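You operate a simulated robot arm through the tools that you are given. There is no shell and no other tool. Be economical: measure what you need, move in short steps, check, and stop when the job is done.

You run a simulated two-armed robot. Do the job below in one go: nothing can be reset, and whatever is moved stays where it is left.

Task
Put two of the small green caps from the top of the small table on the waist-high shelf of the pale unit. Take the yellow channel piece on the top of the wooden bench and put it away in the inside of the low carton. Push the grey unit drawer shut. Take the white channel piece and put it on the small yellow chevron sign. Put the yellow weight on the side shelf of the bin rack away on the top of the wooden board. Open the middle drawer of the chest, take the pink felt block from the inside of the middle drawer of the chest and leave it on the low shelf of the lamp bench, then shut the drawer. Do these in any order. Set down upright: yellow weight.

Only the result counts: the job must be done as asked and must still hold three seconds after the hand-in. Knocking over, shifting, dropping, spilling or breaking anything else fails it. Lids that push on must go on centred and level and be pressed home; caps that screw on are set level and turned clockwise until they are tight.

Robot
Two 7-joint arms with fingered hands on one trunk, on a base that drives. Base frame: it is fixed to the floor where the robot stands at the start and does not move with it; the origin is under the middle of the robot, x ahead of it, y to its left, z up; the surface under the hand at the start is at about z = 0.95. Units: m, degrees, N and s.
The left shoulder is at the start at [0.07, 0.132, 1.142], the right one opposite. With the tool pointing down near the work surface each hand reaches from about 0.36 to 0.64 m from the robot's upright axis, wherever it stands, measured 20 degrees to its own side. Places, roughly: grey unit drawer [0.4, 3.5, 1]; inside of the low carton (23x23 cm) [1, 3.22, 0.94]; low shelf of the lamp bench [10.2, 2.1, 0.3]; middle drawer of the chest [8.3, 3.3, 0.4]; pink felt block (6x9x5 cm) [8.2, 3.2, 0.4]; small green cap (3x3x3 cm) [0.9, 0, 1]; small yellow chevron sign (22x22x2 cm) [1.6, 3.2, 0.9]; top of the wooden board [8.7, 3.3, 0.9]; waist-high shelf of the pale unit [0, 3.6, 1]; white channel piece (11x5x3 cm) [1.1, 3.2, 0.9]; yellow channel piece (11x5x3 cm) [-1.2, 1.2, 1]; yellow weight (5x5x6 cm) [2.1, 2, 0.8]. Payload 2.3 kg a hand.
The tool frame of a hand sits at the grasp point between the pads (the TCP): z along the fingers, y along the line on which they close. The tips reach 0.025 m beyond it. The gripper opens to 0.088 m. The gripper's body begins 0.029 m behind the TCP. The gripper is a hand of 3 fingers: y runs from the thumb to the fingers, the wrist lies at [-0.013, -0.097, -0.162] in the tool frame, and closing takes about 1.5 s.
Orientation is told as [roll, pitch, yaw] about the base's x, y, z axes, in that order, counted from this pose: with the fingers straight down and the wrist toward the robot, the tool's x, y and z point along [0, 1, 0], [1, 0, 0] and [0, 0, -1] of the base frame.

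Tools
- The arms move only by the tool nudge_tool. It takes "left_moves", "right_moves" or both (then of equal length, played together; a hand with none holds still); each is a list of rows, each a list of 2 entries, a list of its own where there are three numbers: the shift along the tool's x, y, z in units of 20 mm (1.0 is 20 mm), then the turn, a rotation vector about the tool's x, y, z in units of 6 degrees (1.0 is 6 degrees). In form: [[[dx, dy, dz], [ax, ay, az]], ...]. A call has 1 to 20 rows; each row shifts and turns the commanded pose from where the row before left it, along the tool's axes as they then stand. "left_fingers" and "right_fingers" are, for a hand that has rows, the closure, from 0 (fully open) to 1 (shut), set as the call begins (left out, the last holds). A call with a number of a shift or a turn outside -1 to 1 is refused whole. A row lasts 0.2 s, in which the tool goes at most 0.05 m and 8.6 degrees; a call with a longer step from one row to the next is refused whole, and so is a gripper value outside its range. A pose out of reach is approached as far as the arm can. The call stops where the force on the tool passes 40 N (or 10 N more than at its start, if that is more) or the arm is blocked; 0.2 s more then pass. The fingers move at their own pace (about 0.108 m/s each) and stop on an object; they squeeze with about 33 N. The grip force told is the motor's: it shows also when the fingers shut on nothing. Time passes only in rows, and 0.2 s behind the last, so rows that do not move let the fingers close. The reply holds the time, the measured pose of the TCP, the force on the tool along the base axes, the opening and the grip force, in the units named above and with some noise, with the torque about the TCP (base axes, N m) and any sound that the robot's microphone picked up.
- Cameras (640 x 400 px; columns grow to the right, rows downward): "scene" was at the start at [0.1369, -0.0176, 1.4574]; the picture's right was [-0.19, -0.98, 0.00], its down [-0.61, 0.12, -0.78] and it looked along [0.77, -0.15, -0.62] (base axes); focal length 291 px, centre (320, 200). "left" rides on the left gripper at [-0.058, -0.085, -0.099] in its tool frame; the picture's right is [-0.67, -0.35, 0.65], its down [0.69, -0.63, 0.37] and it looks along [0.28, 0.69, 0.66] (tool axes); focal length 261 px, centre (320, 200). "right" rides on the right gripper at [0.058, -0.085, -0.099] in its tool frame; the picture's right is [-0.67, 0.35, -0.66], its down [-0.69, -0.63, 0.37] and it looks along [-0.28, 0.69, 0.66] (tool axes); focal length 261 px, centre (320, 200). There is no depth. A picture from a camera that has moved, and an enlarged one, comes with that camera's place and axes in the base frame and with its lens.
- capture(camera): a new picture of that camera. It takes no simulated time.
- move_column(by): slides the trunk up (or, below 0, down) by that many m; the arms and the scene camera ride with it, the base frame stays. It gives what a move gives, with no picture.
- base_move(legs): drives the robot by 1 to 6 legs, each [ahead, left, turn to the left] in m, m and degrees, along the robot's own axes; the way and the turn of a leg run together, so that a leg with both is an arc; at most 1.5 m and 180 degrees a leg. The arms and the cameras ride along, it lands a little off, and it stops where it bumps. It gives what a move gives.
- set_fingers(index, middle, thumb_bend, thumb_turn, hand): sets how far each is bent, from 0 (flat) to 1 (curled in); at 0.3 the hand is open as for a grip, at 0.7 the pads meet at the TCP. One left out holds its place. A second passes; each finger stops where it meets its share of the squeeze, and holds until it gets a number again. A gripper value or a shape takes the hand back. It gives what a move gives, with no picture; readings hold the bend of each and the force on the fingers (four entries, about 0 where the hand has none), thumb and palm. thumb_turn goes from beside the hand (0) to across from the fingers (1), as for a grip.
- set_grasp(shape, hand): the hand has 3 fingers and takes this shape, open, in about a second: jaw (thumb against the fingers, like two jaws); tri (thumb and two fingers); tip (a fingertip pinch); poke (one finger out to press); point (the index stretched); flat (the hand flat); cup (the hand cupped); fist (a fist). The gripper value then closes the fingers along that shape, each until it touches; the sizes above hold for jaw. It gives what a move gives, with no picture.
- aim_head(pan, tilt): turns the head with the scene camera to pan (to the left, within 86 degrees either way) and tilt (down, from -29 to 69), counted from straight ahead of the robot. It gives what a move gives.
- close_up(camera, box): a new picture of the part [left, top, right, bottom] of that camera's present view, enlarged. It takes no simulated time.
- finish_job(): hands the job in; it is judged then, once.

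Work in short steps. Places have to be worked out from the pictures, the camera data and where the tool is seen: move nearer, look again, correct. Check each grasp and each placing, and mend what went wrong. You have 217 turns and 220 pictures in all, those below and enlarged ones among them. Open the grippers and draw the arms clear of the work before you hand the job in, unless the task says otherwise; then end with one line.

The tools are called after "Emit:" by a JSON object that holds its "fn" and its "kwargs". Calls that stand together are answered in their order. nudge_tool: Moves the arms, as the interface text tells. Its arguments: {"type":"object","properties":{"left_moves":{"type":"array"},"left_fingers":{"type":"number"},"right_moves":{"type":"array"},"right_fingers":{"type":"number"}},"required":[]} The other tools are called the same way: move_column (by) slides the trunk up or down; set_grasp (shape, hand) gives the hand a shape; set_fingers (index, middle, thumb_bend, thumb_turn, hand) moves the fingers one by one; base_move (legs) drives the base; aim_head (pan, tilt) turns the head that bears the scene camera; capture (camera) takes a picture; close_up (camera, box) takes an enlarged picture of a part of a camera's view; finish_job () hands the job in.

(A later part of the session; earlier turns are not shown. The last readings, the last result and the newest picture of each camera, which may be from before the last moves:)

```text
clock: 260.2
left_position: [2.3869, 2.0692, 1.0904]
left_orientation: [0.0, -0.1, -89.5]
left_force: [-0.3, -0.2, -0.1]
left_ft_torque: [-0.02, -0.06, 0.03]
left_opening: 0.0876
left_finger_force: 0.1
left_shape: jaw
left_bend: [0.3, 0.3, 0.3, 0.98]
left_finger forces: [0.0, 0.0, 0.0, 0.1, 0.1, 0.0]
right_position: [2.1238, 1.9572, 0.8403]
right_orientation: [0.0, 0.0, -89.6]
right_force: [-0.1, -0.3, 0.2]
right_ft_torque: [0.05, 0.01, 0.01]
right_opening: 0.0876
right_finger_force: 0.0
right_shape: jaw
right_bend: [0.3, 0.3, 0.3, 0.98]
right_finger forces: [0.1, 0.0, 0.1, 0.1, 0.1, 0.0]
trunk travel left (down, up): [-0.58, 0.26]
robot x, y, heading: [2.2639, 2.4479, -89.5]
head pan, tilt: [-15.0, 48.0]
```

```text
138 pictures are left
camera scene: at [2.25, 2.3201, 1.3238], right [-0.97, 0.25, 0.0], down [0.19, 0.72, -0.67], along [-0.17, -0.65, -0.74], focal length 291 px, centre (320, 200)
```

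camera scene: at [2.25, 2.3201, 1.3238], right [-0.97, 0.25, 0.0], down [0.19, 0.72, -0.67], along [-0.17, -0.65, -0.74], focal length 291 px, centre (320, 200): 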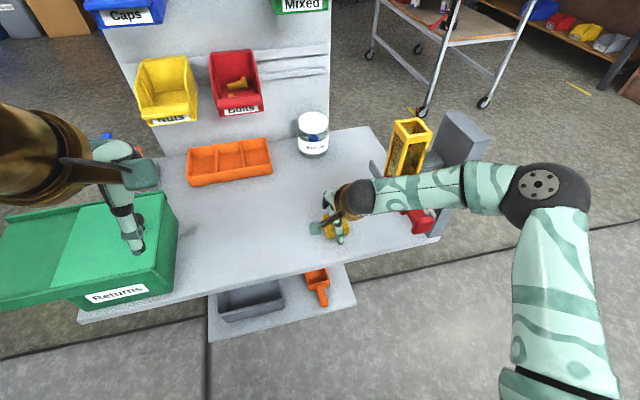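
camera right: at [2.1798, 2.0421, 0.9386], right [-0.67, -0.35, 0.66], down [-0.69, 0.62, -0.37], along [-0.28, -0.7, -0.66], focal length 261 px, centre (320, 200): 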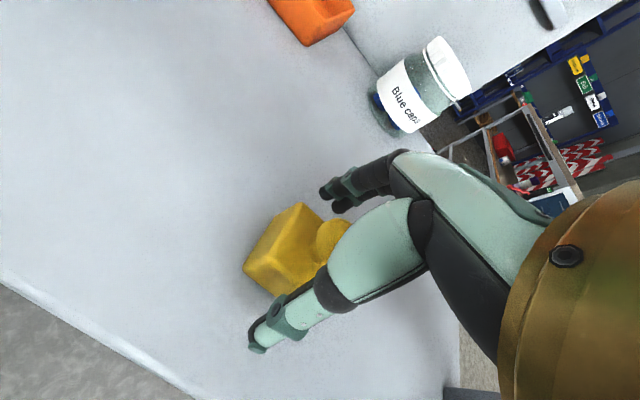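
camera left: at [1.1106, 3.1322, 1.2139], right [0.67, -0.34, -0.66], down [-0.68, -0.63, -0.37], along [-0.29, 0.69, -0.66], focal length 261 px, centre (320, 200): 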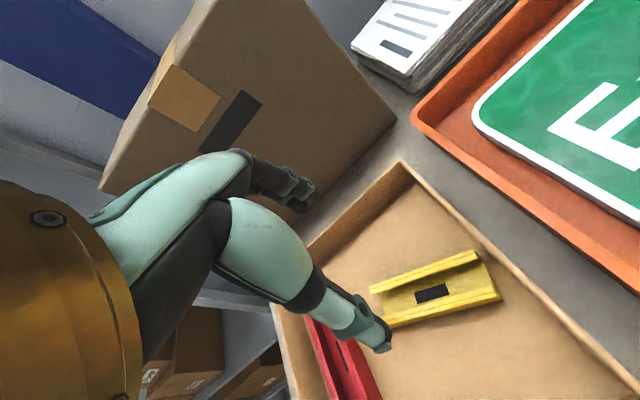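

The hand is well centred. I'll lower 1 cm more for a better hold, then close.

Emit:
{"fn": "nudge_tool", "kwargs": {"right_moves": [[[0, 0, 0.5], [0, 0, 0]]]}}

Emit:
{"fn": "nudge_tool", "kwargs": {"right_moves": [[[0, 0, 0], [0, 0, 0]], [[0, 0, 0], [0, 0, 0]], [[0, 0, 0], [0, 0, 0]], [[0, 0, 0], [0, 0, 0]], [[0, 0, 0], [0, 0, 0]], [[0, 0, 0], [0, 0, 0]], [[0, 0, 0], [0, 0, 0]]], "right_fingers": 1}}

Emit:
{"fn": "capture", "kwargs": {"camera": "right"}}

```text
clock: 260.6
left_position: [2.387, 2.0687, 1.0885]
left_orientation: [0.0, -0.1, -89.6]
left_force: [0.0, 1.2, 0.7]
left_ft_torque: [0.03, 0.02, 0.03]
left_opening: 0.0874
left_finger_force: 0.1
left_shape: jaw
left_bend: [0.3, 0.3, 0.3, 0.98]
left_finger forces: [0.1, 0.0, 0.0, 0.1, 0.0, 0.1]
right_position: [2.1226, 1.9571, 0.8317]
right_orientation: [0.0, 0.1, -89.7]
right_force: [-0.9, 0.4, 0.2]
right_ft_torque: [-0.01, -0.02, 0.01]
right_opening: 0.0876
right_finger_force: 0.0
right_shape: jaw
right_bend: [0.3, 0.3, 0.3, 0.98]
right_finger forces: [0.0, 0.1, 0.1, 0.1, 0.1, 0.0]
trunk travel left (down, up): [-0.58, 0.26]
robot x, y, heading: [2.2716, 2.4502, -89.6]
head pan, tilt: [-15.0, 48.0]
```

```text
clock: 262.2
left_position: [2.3857, 2.0693, 1.0897]
left_orientation: [0.0, 0.0, -89.5]
left_force: [0.2, 0.3, -0.5]
left_ft_torque: [-0.02, -0.02, 0.01]
left_opening: 0.0874
left_finger_force: 0.1
left_shape: jaw
left_bend: [0.3, 0.3, 0.3, 0.98]
left_finger forces: [0.1, 0.1, 0.0, 0.1, 0.1, 0.0]
right_position: [2.1225, 1.9563, 0.8314]
right_orientation: [-0.1, 0.1, -89.6]
right_force: [-0.3, 1.2, -0.1]
right_ft_torque: [0.02, -0.01, -0.02]
right_opening: 0.0389
right_finger_force: 33.1
right_shape: jaw
right_bend: [0.74, 0.49, 0.7, 1.0]
right_finger forces: [19.2, 10.6, 0.0, 0.0, 30.3, 0.0]
trunk travel left (down, up): [-0.58, 0.26]
robot x, y, heading: [2.2667, 2.4467, -89.6]
head pan, tilt: [-15.0, 48.0]
```

```text
137 pictures are left
camera right: at [2.1796, 2.042, 0.9289], right [-0.67, -0.35, 0.65], down [-0.69, 0.62, -0.37], along [-0.28, -0.7, -0.66], focal length 261 px, centre (320, 200)
```

right: 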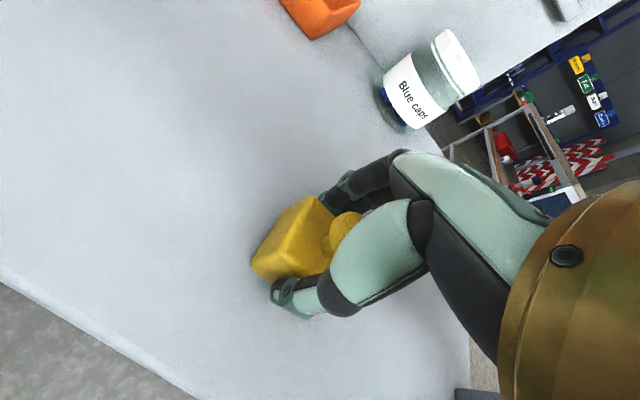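

It is gripped on the body. I'll lift straight up and check the load.

Emit:
{"fn": "nudge_tool", "kwargs": {"right_moves": [[[0, 0, -0.5], [0, 0, 0]], [[0, 0, -1], [0, 0, 0]], [[0, 0, -1], [0, 0, 0]], [[0, 0, -1], [0, 0, 0]], [[0, 0, -1], [0, 0, 0]], [[0, 0, -1], [0, 0, 0]], [[0, 0, -1], [0, 0, 0]], [[0, 0, -1], [0, 0, 0]]]}}

Emit:
{"fn": "capture", "kwargs": {"camera": "right"}}

```text
clock: 264.0
left_position: [2.386, 2.0681, 1.0899]
left_orientation: [0.0, 0.0, -89.5]
left_force: [-0.8, 1.2, -0.3]
left_ft_torque: [0.02, -0.01, 0.01]
left_opening: 0.0875
left_finger_force: 0.0
left_shape: jaw
left_bend: [0.3, 0.3, 0.3, 0.98]
left_finger forces: [0.0, 0.0, 0.0, 0.0, 0.0, 0.0]
right_position: [2.1237, 1.9556, 0.9808]
right_orientation: [0.1, 0.1, -89.5]
right_force: [-1.1, -0.8, -5.0]
right_ft_torque: [0.02, 0.01, 0.01]
right_opening: 0.0388
right_finger_force: 33.3
right_shape: jaw
right_bend: [0.74, 0.49, 0.7, 1.0]
right_finger forces: [19.5, 10.6, 0.0, 0.0, 30.1, 0.1]
trunk travel left (down, up): [-0.58, 0.26]
robot x, y, heading: [2.2663, 2.4482, -89.7]
head pan, tilt: [-15.0, 48.0]
```

```text
136 pictures are left
camera right: at [2.1797, 2.0412, 1.079], right [-0.67, -0.35, 0.65], down [-0.69, 0.63, -0.37], along [-0.28, -0.7, -0.66], focal length 261 px, centre (320, 200)
```

right: 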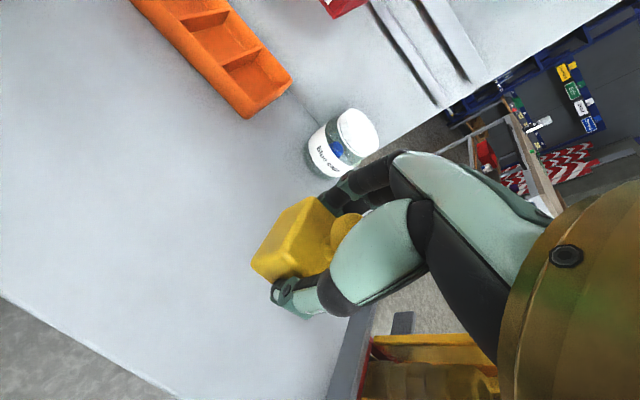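

The weight (about 0.5 kg) is held upright. I'll raise the trunk, back off, retract the right hand, turn to face +x, and look down the aisle.

Emit:
{"fn": "move_column", "kwargs": {"by": 0.12}}

Emit:
{"fn": "base_move", "kwargs": {"legs": [[-0.1, 0, 0]]}}

Emit:
{"fn": "nudge_tool", "kwargs": {"right_moves": [[[0.3, -1, -0.5], [0, 0, 0]], [[0.3, -1, -0.5], [0, 0, 0]], [[0.3, -1, -0.5], [0, 0, 0]], [[0.3, -1, -0.5], [0, 0, 0]], [[0, -1, -0.5], [0, 0, 0]], [[0, -1, -0.5], [0, 0, 0]]]}}

Emit:
{"fn": "base_move", "kwargs": {"legs": [[0, 0, 89.5]]}}

Emit:
{"fn": "aim_head", "kwargs": {"pan": 0, "tilt": 25}}

Emit:
{"fn": "capture", "kwargs": {"camera": "scene"}}

```text
clock: 265.5
left_position: [2.3849, 2.068, 1.2086]
left_orientation: [0.0, 0.1, -89.6]
left_force: [-0.2, -0.4, -0.5]
left_ft_torque: [0.01, -0.03, 0.02]
left_opening: 0.0874
left_finger_force: 0.1
left_shape: jaw
left_bend: [0.3, 0.3, 0.3, 0.98]
left_finger forces: [0.1, 0.1, 0.1, 0.0, 0.0, 0.0]
right_position: [2.1231, 1.9556, 1.101]
right_orientation: [0.0, 0.1, -89.7]
right_force: [-0.1, -0.5, -5.9]
right_ft_torque: [-0.01, -0.02, -0.01]
right_opening: 0.0386
right_finger_force: 33.2
right_shape: jaw
right_bend: [0.74, 0.49, 0.7, 1.0]
right_finger forces: [19.6, 10.7, 0.1, 0.0, 30.0, 0.0]
trunk travel left (down, up): [-0.7, 0.14]
robot x, y, heading: [2.2666, 2.4467, -89.6]
head pan, tilt: [-15.0, 48.0]
```

```text
clock: 266.6
left_position: [2.3851, 2.163, 1.2086]
left_orientation: [0.0, 0.2, -89.4]
left_force: [-0.6, -0.3, 0.2]
left_ft_torque: [-0.01, -0.01, -0.01]
left_opening: 0.0877
left_finger_force: 0.1
left_shape: jaw
left_bend: [0.3, 0.3, 0.3, 0.98]
left_finger forces: [0.0, 0.0, 0.0, 0.1, 0.0, 0.1]
right_position: [2.1224, 2.051, 1.0971]
right_orientation: [0.1, 0.2, -89.6]
right_force: [0.6, -0.6, -5.1]
right_ft_torque: [-0.01, -0.08, 0.02]
right_opening: 0.0385
right_finger_force: 32.9
right_shape: jaw
right_bend: [0.74, 0.49, 0.7, 1.0]
right_finger forces: [19.7, 10.8, 0.0, 0.0, 30.2, 0.0]
trunk travel left (down, up): [-0.7, 0.14]
robot x, y, heading: [2.2683, 2.5463, -89.6]
head pan, tilt: [-15.0, 48.0]
```

```text
clock: 268.0
left_position: [2.3844, 2.1681, 1.2108]
left_orientation: [0.0, 0.0, -89.5]
left_force: [0.6, -0.1, 0.3]
left_ft_torque: [-0.01, -0.02, 0.02]
left_opening: 0.0874
left_finger_force: 0.1
left_shape: jaw
left_bend: [0.3, 0.3, 0.3, 0.98]
left_finger forces: [0.1, 0.1, 0.0, 0.1, 0.0, 0.0]
right_position: [2.1444, 2.1766, 1.1608]
right_orientation: [0.1, 0.1, -89.6]
right_force: [0.2, 0.0, -5.6]
right_ft_torque: [-0.05, 0.03, 0.05]
right_opening: 0.0391
right_finger_force: 33.2
right_shape: jaw
right_bend: [0.74, 0.49, 0.7, 1.0]
right_finger forces: [19.7, 10.6, 0.0, 0.0, 30.3, 0.1]
trunk travel left (down, up): [-0.7, 0.14]
robot x, y, heading: [2.2652, 2.547, -89.7]
head pan, tilt: [-15.0, 48.0]
```

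```text
clock: 272.2
left_position: [2.6478, 2.6581, 1.2099]
left_orientation: [0.0, 0.0, -0.5]
left_force: [-0.4, -0.6, 0.5]
left_ft_torque: [0.02, -0.01, 0.0]
left_opening: 0.0878
left_finger_force: 0.1
left_shape: jaw
left_bend: [0.3, 0.3, 0.3, 0.98]
left_finger forces: [0.0, 0.0, 0.0, 0.0, 0.0, 0.1]
right_position: [2.6382, 2.4184, 1.1602]
right_orientation: [0.0, 0.2, -0.5]
right_force: [-1.1, 0.4, -5.9]
right_ft_torque: [0.01, 0.01, 0.01]
right_opening: 0.0387
right_finger_force: 32.8
right_shape: jaw
right_bend: [0.74, 0.49, 0.7, 1.0]
right_finger forces: [19.3, 10.5, 0.1, 0.1, 29.8, 0.0]
trunk travel left (down, up): [-0.7, 0.14]
robot x, y, heading: [2.2652, 2.5434, -0.6]
head pan, tilt: [-15.0, 48.0]
```

```text
clock: 273.1
left_position: [2.6494, 2.6585, 1.2105]
left_orientation: [0.0, 0.0, -0.6]
left_force: [0.2, -0.2, 0.0]
left_ft_torque: [0.03, -0.03, -0.06]
left_opening: 0.0878
left_finger_force: 0.0
left_shape: jaw
left_bend: [0.3, 0.3, 0.3, 0.98]
left_finger forces: [0.0, 0.0, 0.1, 0.1, 0.0, 0.0]
right_position: [2.6362, 2.4191, 1.1605]
right_orientation: [0.0, 0.2, -0.6]
right_force: [0.8, 0.9, -5.7]
right_ft_torque: [0.03, 0.03, 0.01]
right_opening: 0.0386
right_finger_force: 33.2
right_shape: jaw
right_bend: [0.74, 0.49, 0.7, 1.0]
right_finger forces: [19.3, 10.5, 0.0, 0.0, 30.0, 0.1]
trunk travel left (down, up): [-0.7, 0.14]
robot x, y, heading: [2.2678, 2.5468, -0.5]
head pan, tilt: [0.0, 25.0]
```

```text
135 pictures are left
camera scene: at [2.4122, 2.5437, 1.4784], right [-0.01, -1.0, 0.0], down [-0.42, 0.0, -0.91], along [0.91, -0.01, -0.42], focal length 291 px, centre (320, 200)
```

scene: 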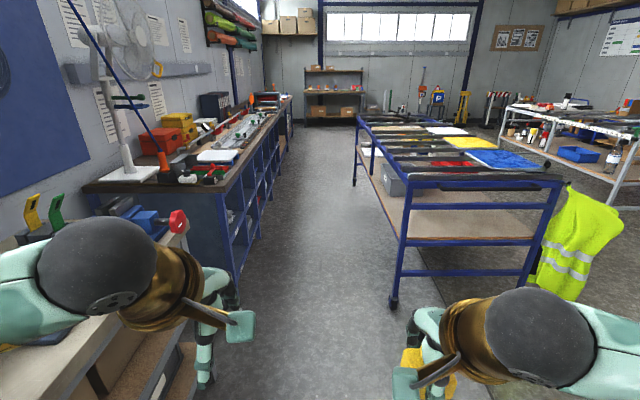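

The aisle spans y≈2.02–3.05. Before driving through, I'll check how far the elbows stick out.

Emit:
{"fn": "aim_head", "kwargs": {"pan": 75, "tilt": 35}}

Emit:
{"fn": "capture", "kwargs": {"camera": "scene"}}

Emit:
{"fn": "aim_head", "kwargs": {"pan": -75, "tilt": 35}}

Emit:
{"fn": "capture", "kwargs": {"camera": "scene"}}

```text
clock: 274.6
left_position: [2.6473, 2.6582, 1.2102]
left_orientation: [0.0, 0.0, -0.6]
left_force: [0.8, 0.3, -0.6]
left_ft_torque: [0.0, -0.01, 0.0]
left_opening: 0.0876
left_finger_force: 0.1
left_shape: jaw
left_bend: [0.3, 0.3, 0.3, 0.98]
left_finger forces: [0.0, 0.0, 0.1, 0.0, 0.0, 0.0]
right_position: [2.6371, 2.4186, 1.1605]
right_orientation: [0.0, 0.1, -0.7]
right_force: [-0.5, 0.5, -6.0]
right_ft_torque: [0.04, -0.03, 0.0]
right_opening: 0.0386
right_finger_force: 33.0
right_shape: jaw
right_bend: [0.74, 0.49, 0.7, 1.0]
right_finger forces: [19.4, 10.5, 0.0, 0.0, 30.0, 0.0]
trunk travel left (down, up): [-0.7, 0.14]
robot x, y, heading: [2.2619, 2.5445, -0.9]
head pan, tilt: [75.0, 35.0]
```

```text
134 pictures are left
camera scene: at [2.3439, 2.6295, 1.4628], right [0.96, -0.27, 0.0], down [-0.16, -0.55, -0.82], along [0.22, 0.79, -0.57], focal length 291 px, centre (320, 200)
```

scene: 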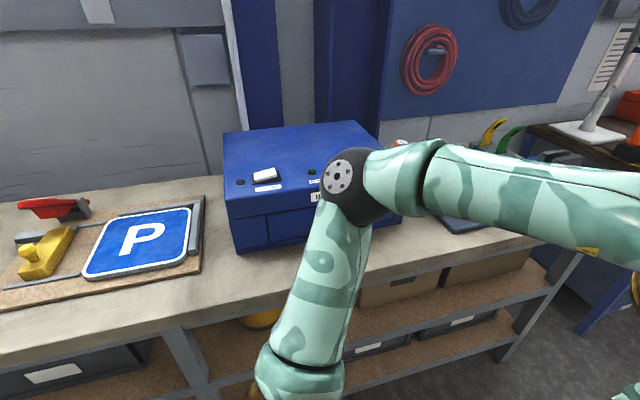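

```text
clock: 276.9
left_position: [2.6488, 2.6578, 1.2091]
left_orientation: [-0.1, 0.0, -0.4]
left_force: [0.5, -0.1, -0.9]
left_ft_torque: [0.05, 0.01, -0.03]
left_opening: 0.0874
left_finger_force: 0.0
left_shape: jaw
left_bend: [0.3, 0.3, 0.3, 0.98]
left_finger forces: [0.1, 0.0, 0.0, 0.1, 0.1, 0.0]
right_position: [2.6373, 2.419, 1.1601]
right_orientation: [-0.1, 0.1, -0.7]
right_force: [0.2, 0.2, -5.6]
right_ft_torque: [0.03, 0.04, 0.01]
right_opening: 0.0384
right_finger_force: 32.8
right_shape: jaw
right_bend: [0.74, 0.49, 0.7, 1.0]
right_finger forces: [19.3, 10.5, 0.0, 0.1, 29.9, 0.0]
trunk travel left (down, up): [-0.7, 0.14]
robot x, y, heading: [2.2679, 2.5479, -0.7]
head pan, tilt: [-75.0, 35.0]
```

```text
133 pictures are left
camera scene: at [2.3421, 2.4594, 1.4628], right [-0.97, -0.25, 0.0], down [-0.14, 0.56, -0.82], along [0.2, -0.79, -0.57], focal length 291 px, centre (320, 200)
```

scene: 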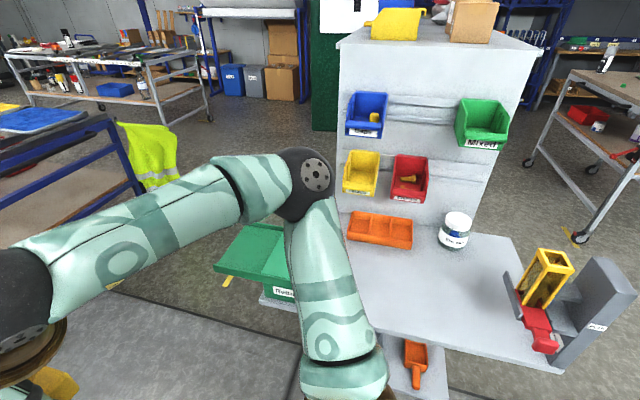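

The elbows reach ±0.5 m at z≈1.18. I'll raise the trunk 0.14 m so they pass above the counters, then drive down the middle of the aisle.

Emit:
{"fn": "move_column", "kwargs": {"by": 0.14}}

Emit:
{"fn": "base_move", "kwargs": {"legs": [[0, -0.02, 0.6], [1.5, 0, 0], [1.5, 0, 0]]}}

Emit:
{"fn": "aim_head", "kwargs": {"pan": 0, "tilt": 28}}

Emit:
{"fn": "capture", "kwargs": {"camera": "scene"}}

```text
clock: 278.6
left_position: [2.6478, 2.6583, 1.3486]
left_orientation: [-0.1, 0.0, -0.5]
left_force: [0.9, 0.3, 0.1]
left_ft_torque: [-0.03, -0.01, -0.01]
left_opening: 0.0876
left_finger_force: 0.1
left_shape: jaw
left_bend: [0.3, 0.3, 0.3, 0.98]
left_finger forces: [0.1, 0.0, 0.0, 0.0, 0.1, 0.0]
right_position: [2.6382, 2.4192, 1.3013]
right_orientation: [0.0, 0.1, -0.5]
right_force: [-0.1, 0.6, -5.1]
right_ft_torque: [0.04, -0.05, -0.01]
right_opening: 0.0386
right_finger_force: 32.7
right_shape: jaw
right_bend: [0.74, 0.49, 0.7, 1.0]
right_finger forces: [19.3, 10.6, 0.0, 0.0, 29.8, 0.0]
trunk travel left (down, up): [-0.84, 0.0]
robot x, y, heading: [2.2632, 2.545, -0.4]
head pan, tilt: [-75.0, 35.0]
```

```text
clock: 293.4
left_position: [5.6469, 2.6405, 1.3505]
left_orientation: [0.0, -0.1, 0.4]
left_force: [0.4, 0.3, -0.1]
left_ft_torque: [0.03, 0.0, -0.03]
left_opening: 0.0875
left_finger_force: 0.2
left_shape: jaw
left_bend: [0.3, 0.3, 0.3, 0.98]
left_finger forces: [0.1, 0.0, 0.1, 0.0, 0.0, 0.0]
right_position: [5.6394, 2.4012, 1.3011]
right_orientation: [0.0, 0.1, 0.2]
right_force: [-0.1, 0.0, -5.5]
right_ft_torque: [0.0, -0.01, -0.01]
right_opening: 0.0383
right_finger_force: 33.1
right_shape: jaw
right_bend: [0.74, 0.49, 0.7, 1.0]
right_finger forces: [19.2, 10.5, 0.1, 0.0, 29.8, 0.0]
trunk travel left (down, up): [-0.84, 0.0]
robot x, y, heading: [5.2687, 2.5265, 0.4]
head pan, tilt: [-75.0, 35.0]
```

```text
clock: 294.9
left_position: [5.6487, 2.6397, 1.3499]
left_orientation: [0.0, 0.0, 0.4]
left_force: [-0.8, 0.3, 0.3]
left_ft_torque: [0.02, 0.01, 0.04]
left_opening: 0.0878
left_finger_force: 0.0
left_shape: jaw
left_bend: [0.3, 0.3, 0.3, 0.98]
left_finger forces: [0.0, 0.0, 0.0, 0.0, 0.0, 0.0]
right_position: [5.6395, 2.4014, 1.3009]
right_orientation: [-0.1, 0.1, 0.2]
right_force: [0.1, 0.0, -5.2]
right_ft_torque: [0.01, -0.03, -0.03]
right_opening: 0.0385
right_finger_force: 33.6
right_shape: jaw
right_bend: [0.74, 0.49, 0.7, 1.0]
right_finger forces: [19.3, 10.6, 0.0, 0.0, 29.9, 0.1]
trunk travel left (down, up): [-0.84, 0.0]
robot x, y, heading: [5.2658, 2.5237, 0.3]
head pan, tilt: [0.0, 28.0]
```

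```text
132 pictures are left
camera scene: at [5.4124, 2.5223, 1.6137], right [0.0, -1.0, 0.0], down [-0.47, 0.0, -0.88], along [0.88, 0.0, -0.47], focal length 291 px, centre (320, 200)
```

scene: 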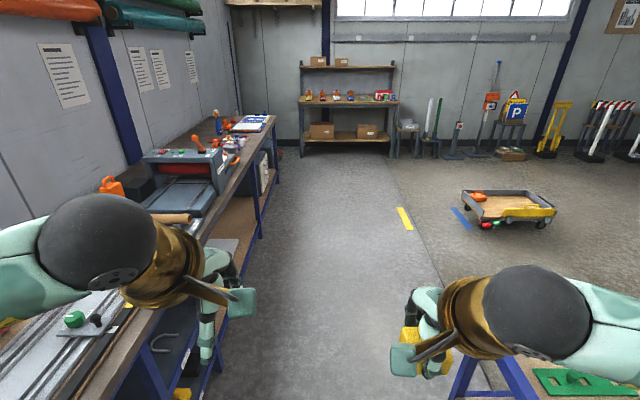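

The counter on the left runs on ahead, and the lamp bench stands at the far wall around x≈10.2. I'll drive on to x≈7.5 and look to the left.

Emit:
{"fn": "base_move", "kwargs": {"legs": [[1.5, 0, 0], [0.7, 0, 0]]}}

Emit:
{"fn": "aim_head", "kwargs": {"pan": 45, "tilt": 35}}

Emit:
{"fn": "capture", "kwargs": {"camera": "scene"}}

```text
clock: 305.7
left_position: [7.8255, 2.6627, 1.351]
left_orientation: [0.0, -0.2, 0.7]
left_force: [-0.2, 0.1, -0.4]
left_ft_torque: [0.0, 0.02, -0.01]
left_opening: 0.0876
left_finger_force: 0.0
left_shape: jaw
left_bend: [0.3, 0.3, 0.3, 0.98]
left_finger forces: [0.0, 0.0, 0.0, 0.0, 0.0, 0.0]
right_position: [7.8193, 2.4227, 1.3016]
right_orientation: [0.0, 0.1, 0.6]
right_force: [0.7, -0.6, -5.7]
right_ft_torque: [0.0, -0.01, -0.01]
right_opening: 0.0386
right_finger_force: 32.5
right_shape: jaw
right_bend: [0.74, 0.49, 0.7, 1.0]
right_finger forces: [19.3, 10.5, 0.0, 0.0, 29.9, 0.0]
trunk travel left (down, up): [-0.84, 0.0]
robot x, y, heading: [7.4489, 2.5434, 0.6]
head pan, tilt: [0.0, 28.0]
```

```text
clock: 306.8
left_position: [7.8279, 2.6629, 1.3499]
left_orientation: [0.0, 0.0, 0.7]
left_force: [-0.4, -0.5, 0.0]
left_ft_torque: [0.02, -0.02, -0.01]
left_opening: 0.0876
left_finger_force: 0.0
left_shape: jaw
left_bend: [0.3, 0.3, 0.3, 0.98]
left_finger forces: [0.0, 0.0, 0.0, 0.1, 0.1, 0.1]
right_position: [7.8199, 2.4251, 1.3022]
right_orientation: [0.0, 0.2, 0.6]
right_force: [-0.6, 0.6, -5.7]
right_ft_torque: [-0.02, -0.02, -0.03]
right_opening: 0.0385
right_finger_force: 33.5
right_shape: jaw
right_bend: [0.74, 0.49, 0.7, 1.0]
right_finger forces: [19.3, 10.6, 0.0, 0.0, 29.9, 0.0]
trunk travel left (down, up): [-0.84, 0.0]
robot x, y, heading: [7.45, 2.5472, 0.4]
head pan, tilt: [45.0, 35.0]
```

```text
131 pictures are left
camera scene: at [7.5638, 2.6051, 1.6028], right [0.71, -0.7, 0.0], down [-0.4, -0.41, -0.82], along [0.57, 0.59, -0.57], focal length 291 px, centre (320, 200)
```

scene: 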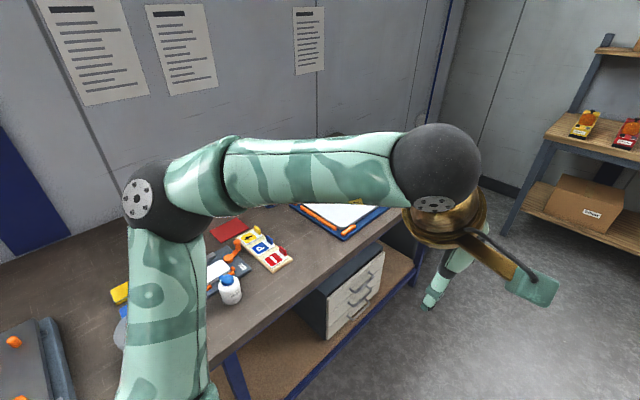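

The drawer chest stands under the end of the counter. I'll drive on and turn to face it and the counter top.

Emit:
{"fn": "base_move", "kwargs": {"legs": [[0.95, -0.25, 0], [0, 0, 89.5]]}}

Emit:
{"fn": "aim_head", "kwargs": {"pan": 0, "tilt": 35}}

Emit:
{"fn": "capture", "kwargs": {"camera": "scene"}}

```text
clock: 315.7
left_position: [8.2989, 2.6843, 1.35]
left_orientation: [0.0, 0.0, 89.0]
left_force: [0.6, -0.1, -0.3]
left_ft_torque: [0.01, 0.01, -0.01]
left_opening: 0.0875
left_finger_force: 0.0
left_shape: jaw
left_bend: [0.3, 0.3, 0.3, 0.98]
left_finger forces: [0.1, 0.1, 0.0, 0.1, 0.0, 0.0]
right_position: [8.5396, 2.6721, 1.3006]
right_orientation: [-0.1, 0.1, 88.9]
right_force: [-0.7, 0.2, -5.6]
right_ft_torque: [0.0, 0.01, 0.03]
right_opening: 0.0382
right_finger_force: 32.7
right_shape: jaw
right_bend: [0.74, 0.49, 0.7, 1.0]
right_finger forces: [19.2, 10.4, 0.0, 0.0, 29.6, 0.1]
trunk travel left (down, up): [-0.84, 0.0]
robot x, y, heading: [8.4103, 2.3016, 89.0]
head pan, tilt: [45.0, 35.0]
```

```text
clock: 316.8
left_position: [8.2988, 2.684, 1.3499]
left_orientation: [-0.1, -0.1, 89.0]
left_force: [-0.3, -0.1, -0.1]
left_ft_torque: [0.0, 0.0, -0.02]
left_opening: 0.0876
left_finger_force: 0.1
left_shape: jaw
left_bend: [0.3, 0.3, 0.3, 0.98]
left_finger forces: [0.0, 0.0, 0.1, 0.0, 0.0, 0.1]
right_position: [8.5386, 2.6707, 1.3]
right_orientation: [0.0, 0.3, 88.9]
right_force: [0.3, -0.1, -5.8]
right_ft_torque: [0.03, 0.02, 0.0]
right_opening: 0.0381
right_finger_force: 33.4
right_shape: jaw
right_bend: [0.74, 0.49, 0.7, 1.0]
right_finger forces: [19.4, 10.4, 0.1, 0.1, 29.8, 0.0]
trunk travel left (down, up): [-0.84, 0.0]
robot x, y, heading: [8.4088, 2.3007, 88.9]
head pan, tilt: [0.0, 35.0]
```

```text
130 pictures are left
camera scene: at [8.4129, 2.4401, 1.6027], right [1.0, -0.02, 0.0], down [-0.01, -0.57, -0.82], along [0.01, 0.82, -0.57], focal length 291 px, centre (320, 200)
```

scene: 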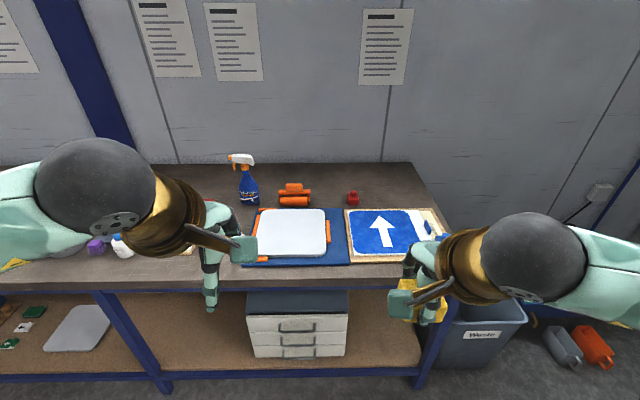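

The wooden board lies at about [8.68, 3.18] with a blue sign on it. I'll move closer and look for free wood.

Emit:
{"fn": "base_move", "kwargs": {"legs": [[0.33, -0.12, 0]]}}

Emit:
{"fn": "aim_head", "kwargs": {"pan": -10, "tilt": 50}}

Emit:
{"fn": "capture", "kwargs": {"camera": "scene"}}

Emit:
{"fn": "capture", "kwargs": {"camera": "right"}}

```text
clock: 319.1
left_position: [8.4241, 3.009, 1.3509]
left_orientation: [-0.1, -0.3, 89.1]
left_force: [-0.2, 0.5, -0.1]
left_ft_torque: [0.04, 0.0, -0.02]
left_opening: 0.0877
left_finger_force: 0.1
left_shape: jaw
left_bend: [0.3, 0.3, 0.3, 0.98]
left_finger forces: [0.1, 0.1, 0.0, 0.1, 0.0, 0.0]
right_position: [8.6624, 2.9943, 1.3016]
right_orientation: [-0.1, 0.0, 89.0]
right_force: [0.0, -0.9, -5.9]
right_ft_torque: [0.03, 0.03, 0.02]
right_opening: 0.0383
right_finger_force: 32.9
right_shape: jaw
right_bend: [0.74, 0.49, 0.7, 1.0]
right_finger forces: [19.3, 10.5, 0.1, 0.0, 29.9, 0.0]
trunk travel left (down, up): [-0.84, 0.0]
robot x, y, heading: [8.5323, 2.6298, 89.0]
head pan, tilt: [0.0, 35.0]
```

```text
clock: 319.9
left_position: [8.4242, 3.011, 1.3501]
left_orientation: [0.0, 0.0, 89.0]
left_force: [-0.1, 0.3, 0.6]
left_ft_torque: [0.0, 0.01, 0.02]
left_opening: 0.0876
left_finger_force: 0.0
left_shape: jaw
left_bend: [0.3, 0.3, 0.3, 0.98]
left_finger forces: [0.0, 0.0, 0.1, 0.0, 0.0, 0.0]
right_position: [8.6641, 2.9965, 1.3007]
right_orientation: [0.0, 0.2, 88.9]
right_force: [-0.1, 0.1, -5.2]
right_ft_torque: [0.02, -0.01, 0.04]
right_opening: 0.0383
right_finger_force: 33.1
right_shape: jaw
right_bend: [0.74, 0.49, 0.7, 1.0]
right_finger forces: [19.3, 10.5, 0.0, 0.0, 29.7, 0.0]
trunk travel left (down, up): [-0.84, 0.0]
robot x, y, heading: [8.5331, 2.6269, 89.1]
head pan, tilt: [-10.0, 50.0]
```

```text
129 pictures are left
camera scene: at [8.5515, 2.7542, 1.5811], right [0.98, -0.19, 0.0], down [-0.15, -0.75, -0.64], along [0.12, 0.63, -0.77], focal length 291 px, centre (320, 200)
```

scene: 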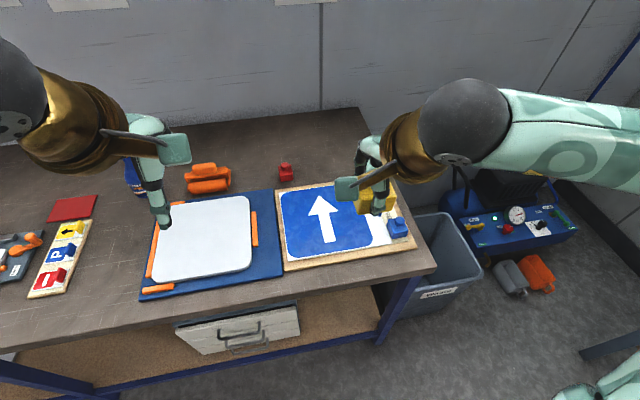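

```text
128 pictures are left
camera right: at [8.604, 2.9142, 1.3989], right [0.68, 0.34, 0.65], down [0.67, -0.64, -0.36], along [0.3, 0.69, -0.66], focal length 261 px, centre (320, 200)
```

right: 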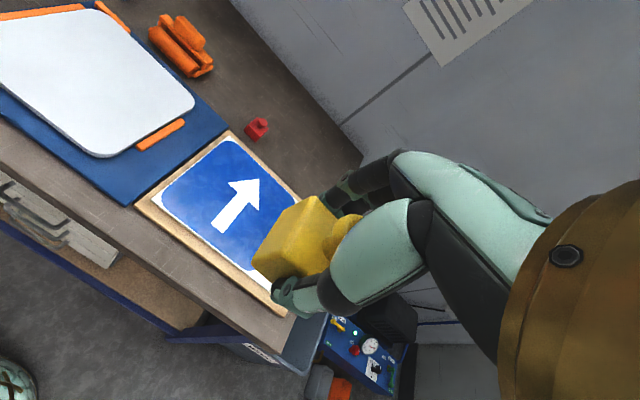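

The held weight hides part of the board. I'll move the right hand aside and take a close-up of the board.

Emit:
{"fn": "nudge_tool", "kwargs": {"right_moves": [[[-1, -0.5, 0], [0, 0, 0]], [[-1, -0.5, 0], [0, 0, 0]], [[-1, -0.5, 0], [0, 0, 0]], [[-1, 0, 0], [0, 0, 0]], [[-1, 0, 0], [0, 0, 0]], [[-1, 0, 0], [0, 0, 0]], [[-1, 0, 0], [0, 0, 0]], [[-1, 0, 0], [0, 0, 0]]]}}

Emit:
{"fn": "close_up", "kwargs": {"camera": "scene", "box": [250, 140, 450, 290]}}

```text
clock: 321.7
left_position: [8.4264, 3.0118, 1.3496]
left_orientation: [0.1, -0.1, 89.0]
left_force: [-0.7, 0.0, -0.4]
left_ft_torque: [-0.03, -0.03, 0.0]
left_opening: 0.0876
left_finger_force: 0.2
left_shape: jaw
left_bend: [0.3, 0.3, 0.3, 0.98]
left_finger forces: [0.1, 0.0, 0.0, 0.0, 0.1, 0.0]
right_position: [8.8254, 2.9649, 1.3015]
right_orientation: [0.1, 0.3, 89.0]
right_force: [-1.0, 0.3, -5.8]
right_ft_torque: [0.0, 0.01, 0.0]
right_opening: 0.0383
right_finger_force: 33.2
right_shape: jaw
right_bend: [0.74, 0.49, 0.7, 1.0]
right_finger forces: [19.2, 10.5, 0.0, 0.0, 29.7, 0.0]
trunk travel left (down, up): [-0.84, 0.0]
robot x, y, heading: [8.5329, 2.6313, 89.1]
head pan, tilt: [-10.0, 50.0]
```

```text
2.67 times, centred on (350, 215) of scene
camera zoom: at [8.5536, 2.7544, 1.581], right [0.98, -0.19, 0.0], down [-0.15, -0.75, -0.64], along [0.12, 0.63, -0.77], focal length 776 px, centre (240, 160)
```

zoom: 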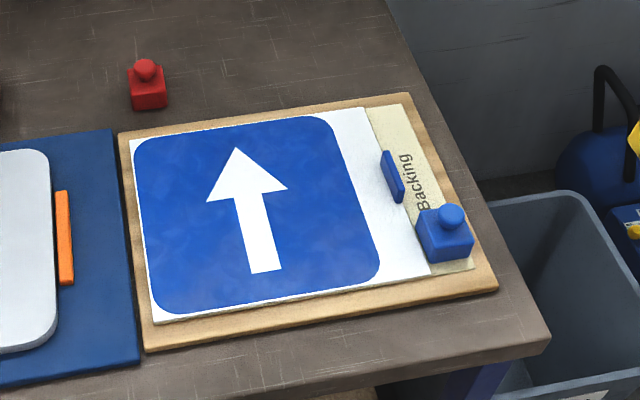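

The board (x 8.53–8.87, y 3.09–3.36) carries a thin sheet with the sign and a blue weight. I'll set the yellow weight on the open flat area around [8.66, 3.17], moving it above there first.

Emit:
{"fn": "nudge_tool", "kwargs": {"right_moves": [[[0.8, 1, 0], [0, 0, 0]], [[0.8, 1, 0], [0, 0, 0]], [[0.8, 1, 0], [0, 0, 0]], [[0.8, 1, 0], [0, 0, 0]], [[0.8, 1, 0], [0, 0, 0]], [[0.8, 1, 0], [0, 0, 0]], [[0.8, 1, 0], [0, 0, 0]], [[0.8, 1, 0], [0, 0, 0]], [[0.8, 1, 0], [0, 0, 0]], [[0.8, 1, 0], [0, 0, 0]]]}}

Emit:
{"fn": "move_column", "kwargs": {"by": -0.18}}

Emit:
{"fn": "capture", "kwargs": {"camera": "right"}}

Emit:
{"fn": "capture", "kwargs": {"camera": "scene"}}

```text
clock: 323.9
left_position: [8.4229, 3.0141, 1.3482]
left_orientation: [-0.1, 0.0, 89.1]
left_force: [-1.8, 0.3, 0.1]
left_ft_torque: [0.02, 0.0, 0.01]
left_opening: 0.0877
left_finger_force: 0.1
left_shape: jaw
left_bend: [0.3, 0.3, 0.3, 0.98]
left_finger forces: [0.1, 0.1, 0.0, 0.0, 0.0, 0.1]
right_position: [8.6653, 3.1701, 1.2987]
right_orientation: [-0.2, 0.3, 89.0]
right_force: [-1.0, 0.6, -5.2]
right_ft_torque: [0.01, 0.02, 0.04]
right_opening: 0.0381
right_finger_force: 32.5
right_shape: jaw
right_bend: [0.74, 0.49, 0.7, 1.0]
right_finger forces: [19.3, 10.6, 0.0, 0.0, 29.8, 0.1]
trunk travel left (down, up): [-0.84, 0.0]
robot x, y, heading: [8.53, 2.6331, 88.9]
head pan, tilt: [-10.0, 50.0]
```

```text
clock: 325.9
left_position: [8.4245, 3.0114, 1.1692]
left_orientation: [0.0, 0.0, 89.1]
left_force: [0.9, -0.4, -0.3]
left_ft_torque: [0.0, -0.01, 0.04]
left_opening: 0.0875
left_finger_force: 0.1
left_shape: jaw
left_bend: [0.3, 0.3, 0.3, 0.98]
left_finger forces: [0.1, 0.0, 0.1, 0.0, 0.0, 0.1]
right_position: [8.6677, 3.1685, 1.1206]
right_orientation: [-0.1, 0.1, 89.0]
right_force: [0.6, -0.6, -6.3]
right_ft_torque: [0.03, -0.01, 0.03]
right_opening: 0.038
right_finger_force: 32.9
right_shape: jaw
right_bend: [0.74, 0.49, 0.7, 1.0]
right_finger forces: [19.5, 10.6, 0.0, 0.0, 29.7, 0.0]
trunk travel left (down, up): [-0.66, 0.18]
robot x, y, heading: [8.5352, 2.6311, 89.3]
head pan, tilt: [-10.0, 50.0]
```

```text
126 pictures are left
camera right: at [8.6073, 3.0848, 1.2177], right [0.68, 0.34, 0.65], down [0.67, -0.64, -0.36], along [0.3, 0.69, -0.66], focal length 261 px, centre (320, 200)
```

right: 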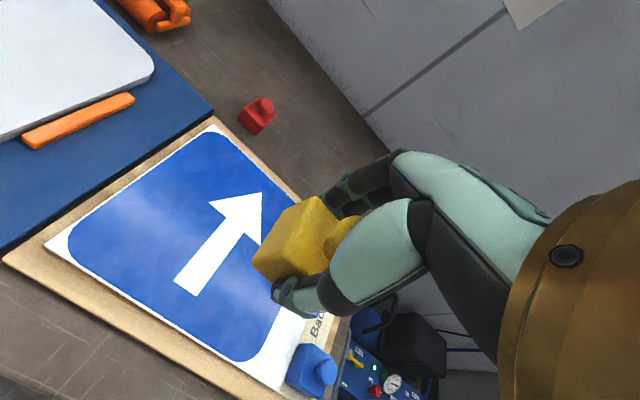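

```text
125 pictures are left
camera scene: at [8.5515, 2.755, 1.401], right [0.98, -0.19, 0.0], down [-0.15, -0.75, -0.64], along [0.12, 0.63, -0.77], focal length 291 px, centre (320, 200)
```

scene: 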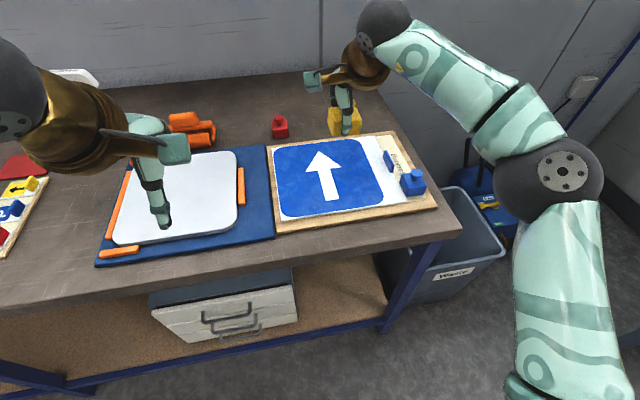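

The board top is at z≈0.90, so contact should come near TCP z≈0.95. I'll lower to 0.975 and check.

Emit:
{"fn": "nudge_tool", "kwargs": {"right_moves": [[[0, 0, 1], [0, 0, 0]], [[0, 0, 1], [0, 0, 0]], [[0, 0, 1], [0, 0, 0]], [[0, 0, 1], [0, 0, 0]], [[0, 0, 1], [0, 0, 0]], [[0, 0, 1], [0, 0, 0]], [[0, 0, 1], [0, 0, 0]], [[0, 0, 0.3], [0, 0, 0]]]}}

Emit:
{"fn": "capture", "kwargs": {"camera": "right"}}

Emit:
{"fn": "close_up", "kwargs": {"camera": "scene", "box": [250, 90, 450, 240]}}

```text
clock: 327.7
left_position: [8.4246, 3.0111, 1.1691]
left_orientation: [0.0, 0.0, 89.1]
left_force: [0.0, 1.0, 0.5]
left_ft_torque: [0.02, -0.01, 0.0]
left_opening: 0.0876
left_finger_force: 0.1
left_shape: jaw
left_bend: [0.3, 0.3, 0.3, 0.98]
left_finger forces: [0.0, 0.0, 0.0, 0.0, 0.0, 0.0]
right_position: [8.668, 3.1684, 0.9733]
right_orientation: [0.1, 0.2, 89.0]
right_force: [-0.2, 0.9, -5.2]
right_ft_torque: [0.02, 0.05, -0.02]
right_opening: 0.0383
right_finger_force: 32.9
right_shape: jaw
right_bend: [0.74, 0.49, 0.7, 1.0]
right_finger forces: [19.2, 10.4, 0.0, 0.0, 29.7, 0.0]
trunk travel left (down, up): [-0.66, 0.18]
robot x, y, heading: [8.5332, 2.6301, 89.0]
head pan, tilt: [-10.0, 50.0]
```

```text
124 pictures are left
camera right: at [8.6076, 3.0842, 1.0717], right [0.68, 0.34, 0.65], down [0.67, -0.64, -0.36], along [0.3, 0.69, -0.66], focal length 261 px, centre (320, 200)
```

right: 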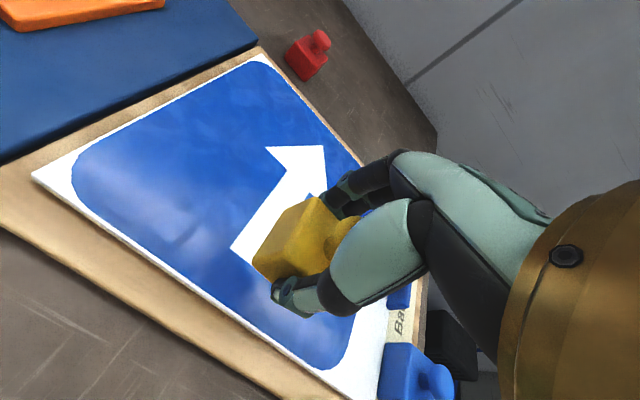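

```text
2.67 times, centred on (350, 165) of scene
camera zoom: at [8.5515, 2.7551, 1.4009], right [0.98, -0.19, 0.0], down [-0.15, -0.75, -0.64], along [0.12, 0.63, -0.77], focal length 776 px, centre (240, 293)
```

zoom: 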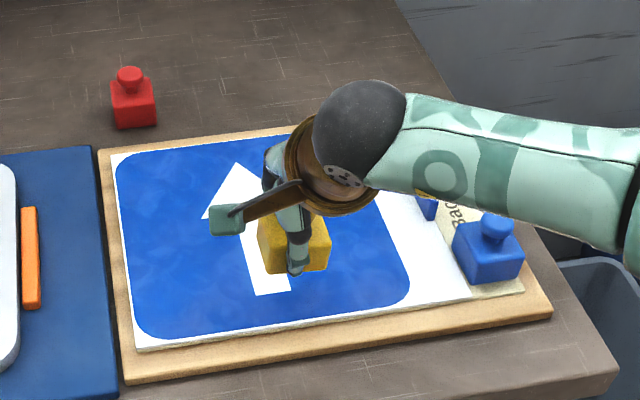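

It is a little above the sheet. I'll lower gently to contact.

Emit:
{"fn": "nudge_tool", "kwargs": {"right_moves": [[[0, 0, 0.4], [0, 0, 0]], [[0, 0, 0.2], [0, 0, 0]]]}}

Emit:
{"fn": "nudge_tool", "kwargs": {"right_moves": [[[0, 0, 0.2], [0, 0, 0]]]}}

Emit:
{"fn": "nudge_tool", "kwargs": {"right_moves": [[[0, 0, 0.15], [0, 0, 0]]]}}

```text
clock: 328.3
left_position: [8.4248, 3.0111, 1.1702]
left_orientation: [-0.1, 0.0, 89.0]
left_force: [0.3, -0.5, -0.3]
left_ft_torque: [-0.02, -0.01, 0.02]
left_opening: 0.0876
left_finger_force: 0.0
left_shape: jaw
left_bend: [0.3, 0.3, 0.3, 0.98]
left_finger forces: [0.0, 0.1, 0.0, 0.0, 0.0, 0.0]
right_position: [8.667, 3.1666, 0.9617]
right_orientation: [0.0, 0.1, 88.9]
right_force: [0.0, -0.3, -5.7]
right_ft_torque: [0.01, 0.01, 0.02]
right_opening: 0.0382
right_finger_force: 33.0
right_shape: jaw
right_bend: [0.74, 0.49, 0.7, 1.0]
right_finger forces: [19.2, 10.5, 0.0, 0.1, 29.6, 0.0]
trunk travel left (down, up): [-0.66, 0.18]
robot x, y, heading: [8.5333, 2.6299, 89.0]
head pan, tilt: [-10.0, 50.0]
```

```text
clock: 328.7
left_position: [8.4246, 3.0122, 1.1688]
left_orientation: [0.1, 0.0, 89.1]
left_force: [-0.6, -0.1, -0.3]
left_ft_torque: [0.0, 0.02, 0.03]
left_opening: 0.0876
left_finger_force: 0.1
left_shape: jaw
left_bend: [0.3, 0.3, 0.3, 0.98]
left_finger forces: [0.0, 0.0, 0.1, 0.0, 0.1, 0.0]
right_position: [8.6671, 3.1677, 0.9582]
right_orientation: [-0.1, 0.1, 89.0]
right_force: [1.3, 0.5, -6.5]
right_ft_torque: [-0.04, 0.03, 0.01]
right_opening: 0.0385
right_finger_force: 33.3
right_shape: jaw
right_bend: [0.74, 0.49, 0.7, 1.0]
right_finger forces: [19.2, 10.4, 0.1, 0.1, 29.6, 0.0]
trunk travel left (down, up): [-0.66, 0.18]
robot x, y, heading: [8.5318, 2.6291, 89.3]
head pan, tilt: [-10.0, 50.0]
```

```text
clock: 329.1
left_position: [8.4251, 3.0107, 1.1694]
left_orientation: [0.0, -0.1, 89.1]
left_force: [-0.2, 0.0, 0.5]
left_ft_torque: [-0.01, -0.05, 0.04]
left_opening: 0.0877
left_finger_force: 0.0
left_shape: jaw
left_bend: [0.3, 0.3, 0.3, 0.98]
left_finger forces: [0.0, 0.0, 0.1, 0.0, 0.0, 0.0]
right_position: [8.668, 3.1675, 0.9544]
right_orientation: [0.1, 0.1, 89.0]
right_force: [-0.2, -0.2, -5.5]
right_ft_torque: [0.0, 0.03, 0.01]
right_opening: 0.0383
right_finger_force: 33.4
right_shape: jaw
right_bend: [0.74, 0.49, 0.7, 1.0]
right_finger forces: [19.1, 10.4, 0.0, 0.0, 29.5, 0.0]
trunk travel left (down, up): [-0.66, 0.18]
robot x, y, heading: [8.5332, 2.6319, 89.2]
head pan, tilt: [-10.0, 50.0]
```

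No contact yet at 0.954. I'll continue with a few steps of about 3 mm per call.

Emit:
{"fn": "nudge_tool", "kwargs": {"right_moves": [[[0, 0, 0.15], [0, 0, 0]], [[0, 0, 0.15], [0, 0, 0]]]}}

Emit:
{"fn": "nudge_tool", "kwargs": {"right_moves": [[[0, 0, 0.15], [0, 0, 0]]]}}

Emit:
{"fn": "close_up", "kwargs": {"camera": "right", "box": [160, 140, 420, 340]}}

```text
clock: 329.7
left_position: [8.4249, 3.0119, 1.1692]
left_orientation: [-0.1, 0.0, 89.1]
left_force: [-0.3, 0.6, -0.3]
left_ft_torque: [0.06, -0.03, 0.01]
left_opening: 0.0878
left_finger_force: 0.0
left_shape: jaw
left_bend: [0.3, 0.3, 0.3, 0.98]
left_finger forces: [0.0, 0.0, 0.0, 0.1, 0.1, 0.1]
right_position: [8.6656, 3.1669, 0.949]
right_orientation: [0.0, 0.2, 89.0]
right_force: [0.0, -0.2, -4.9]
right_ft_torque: [-0.01, 0.03, 0.0]
right_opening: 0.038
right_finger_force: 33.3
right_shape: jaw
right_bend: [0.74, 0.49, 0.7, 1.0]
right_finger forces: [19.2, 10.4, 0.0, 0.0, 29.6, 0.0]
trunk travel left (down, up): [-0.66, 0.18]
robot x, y, heading: [8.5346, 2.6314, 89.1]
head pan, tilt: [-10.0, 50.0]
```

```text
clock: 330.1
left_position: [8.4246, 3.0126, 1.1692]
left_orientation: [-0.1, 0.0, 89.1]
left_force: [0.4, -0.5, -1.0]
left_ft_torque: [0.01, -0.01, 0.01]
left_opening: 0.0876
left_finger_force: 0.1
left_shape: jaw
left_bend: [0.3, 0.3, 0.3, 0.98]
left_finger forces: [0.0, 0.0, 0.0, 0.0, 0.0, 0.0]
right_position: [8.6673, 3.1671, 0.9452]
right_orientation: [0.0, 0.3, 89.0]
right_force: [0.6, 0.4, -6.0]
right_ft_torque: [0.0, 0.03, -0.03]
right_opening: 0.0383
right_finger_force: 32.6
right_shape: jaw
right_bend: [0.74, 0.49, 0.7, 1.0]
right_finger forces: [19.3, 10.4, 0.0, 0.0, 29.6, 0.0]
trunk travel left (down, up): [-0.66, 0.18]
robot x, y, heading: [8.5322, 2.6328, 89.0]
head pan, tilt: [-10.0, 50.0]
```

```text
2.00 times, centred on (290, 240) of right
camera zoom: at [8.6071, 3.0843, 1.0435], right [0.68, 0.34, 0.65], down [0.67, -0.64, -0.36], along [0.3, 0.69, -0.66], focal length 521 px, centre (380, 120)
```

zoom: 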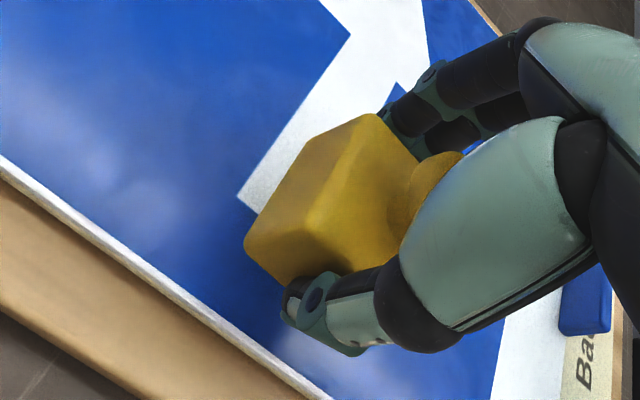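

Emit:
{"fn": "nudge_tool", "kwargs": {"right_moves": [[[0, 0, 0.15], [0, 0, 0]], [[0, 0, 0.15], [0, 0, 0]]]}}

Emit:
{"fn": "nudge_tool", "kwargs": {"right_moves": [[[0, 0, 0.15], [0, 0, 0]]]}}

Emit:
{"fn": "nudge_tool", "kwargs": {"right_moves": [[[0, 0, 0.15], [0, 0, 0]]]}}

```text
clock: 330.7
left_position: [8.4242, 3.0113, 1.169]
left_orientation: [0.1, 0.0, 89.1]
left_force: [0.0, -0.7, 0.4]
left_ft_torque: [0.0, 0.03, 0.0]
left_opening: 0.0876
left_finger_force: 0.0
left_shape: jaw
left_bend: [0.3, 0.3, 0.3, 0.98]
left_finger forces: [0.0, 0.1, 0.1, 0.1, 0.1, 0.0]
right_position: [8.6674, 3.1682, 0.9391]
right_orientation: [0.2, 0.2, 88.9]
right_force: [-0.2, 0.8, -5.9]
right_ft_torque: [0.03, 0.04, -0.02]
right_opening: 0.0381
right_finger_force: 33.1
right_shape: jaw
right_bend: [0.74, 0.49, 0.7, 1.0]
right_finger forces: [19.2, 10.4, 0.1, 0.0, 29.7, 0.0]
trunk travel left (down, up): [-0.66, 0.18]
robot x, y, heading: [8.5325, 2.6287, 89.1]
head pan, tilt: [-10.0, 50.0]
```

```text
clock: 331.1
left_position: [8.4245, 3.0115, 1.1697]
left_orientation: [0.0, 0.0, 89.1]
left_force: [0.4, 0.4, 0.8]
left_ft_torque: [0.04, 0.01, -0.01]
left_opening: 0.0875
left_finger_force: 0.0
left_shape: jaw
left_bend: [0.3, 0.3, 0.3, 0.98]
left_finger forces: [0.1, 0.0, 0.0, 0.0, 0.0, 0.0]
right_position: [8.6671, 3.1671, 0.9364]
right_orientation: [0.1, 0.2, 88.9]
right_force: [-0.5, -0.2, -5.1]
right_ft_torque: [-0.03, 0.05, 0.02]
right_opening: 0.0383
right_finger_force: 32.6
right_shape: jaw
right_bend: [0.74, 0.49, 0.7, 1.0]
right_finger forces: [19.3, 10.4, 0.0, 0.1, 29.6, 0.0]
trunk travel left (down, up): [-0.66, 0.18]
robot x, y, heading: [8.5334, 2.6287, 89.1]
head pan, tilt: [-10.0, 50.0]
```

```text
clock: 331.5
left_position: [8.4255, 3.0121, 1.1697]
left_orientation: [0.0, 0.0, 89.1]
left_force: [0.2, 0.3, 0.0]
left_ft_torque: [0.01, 0.0, -0.02]
left_opening: 0.0875
left_finger_force: 0.1
left_shape: jaw
left_bend: [0.3, 0.3, 0.3, 0.98]
left_finger forces: [0.2, 0.1, 0.1, 0.0, 0.1, 0.1]
right_position: [8.6664, 3.1671, 0.9338]
right_orientation: [-0.1, 0.2, 89.1]
right_force: [0.3, -0.9, -6.0]
right_ft_torque: [0.0, 0.06, -0.02]
right_opening: 0.0384
right_finger_force: 32.8
right_shape: jaw
right_bend: [0.74, 0.49, 0.7, 1.0]
right_finger forces: [19.2, 10.4, 0.1, 0.0, 29.5, 0.0]
trunk travel left (down, up): [-0.66, 0.18]
robot x, y, heading: [8.5325, 2.6298, 89.0]
head pan, tilt: [-10.0, 50.0]
```

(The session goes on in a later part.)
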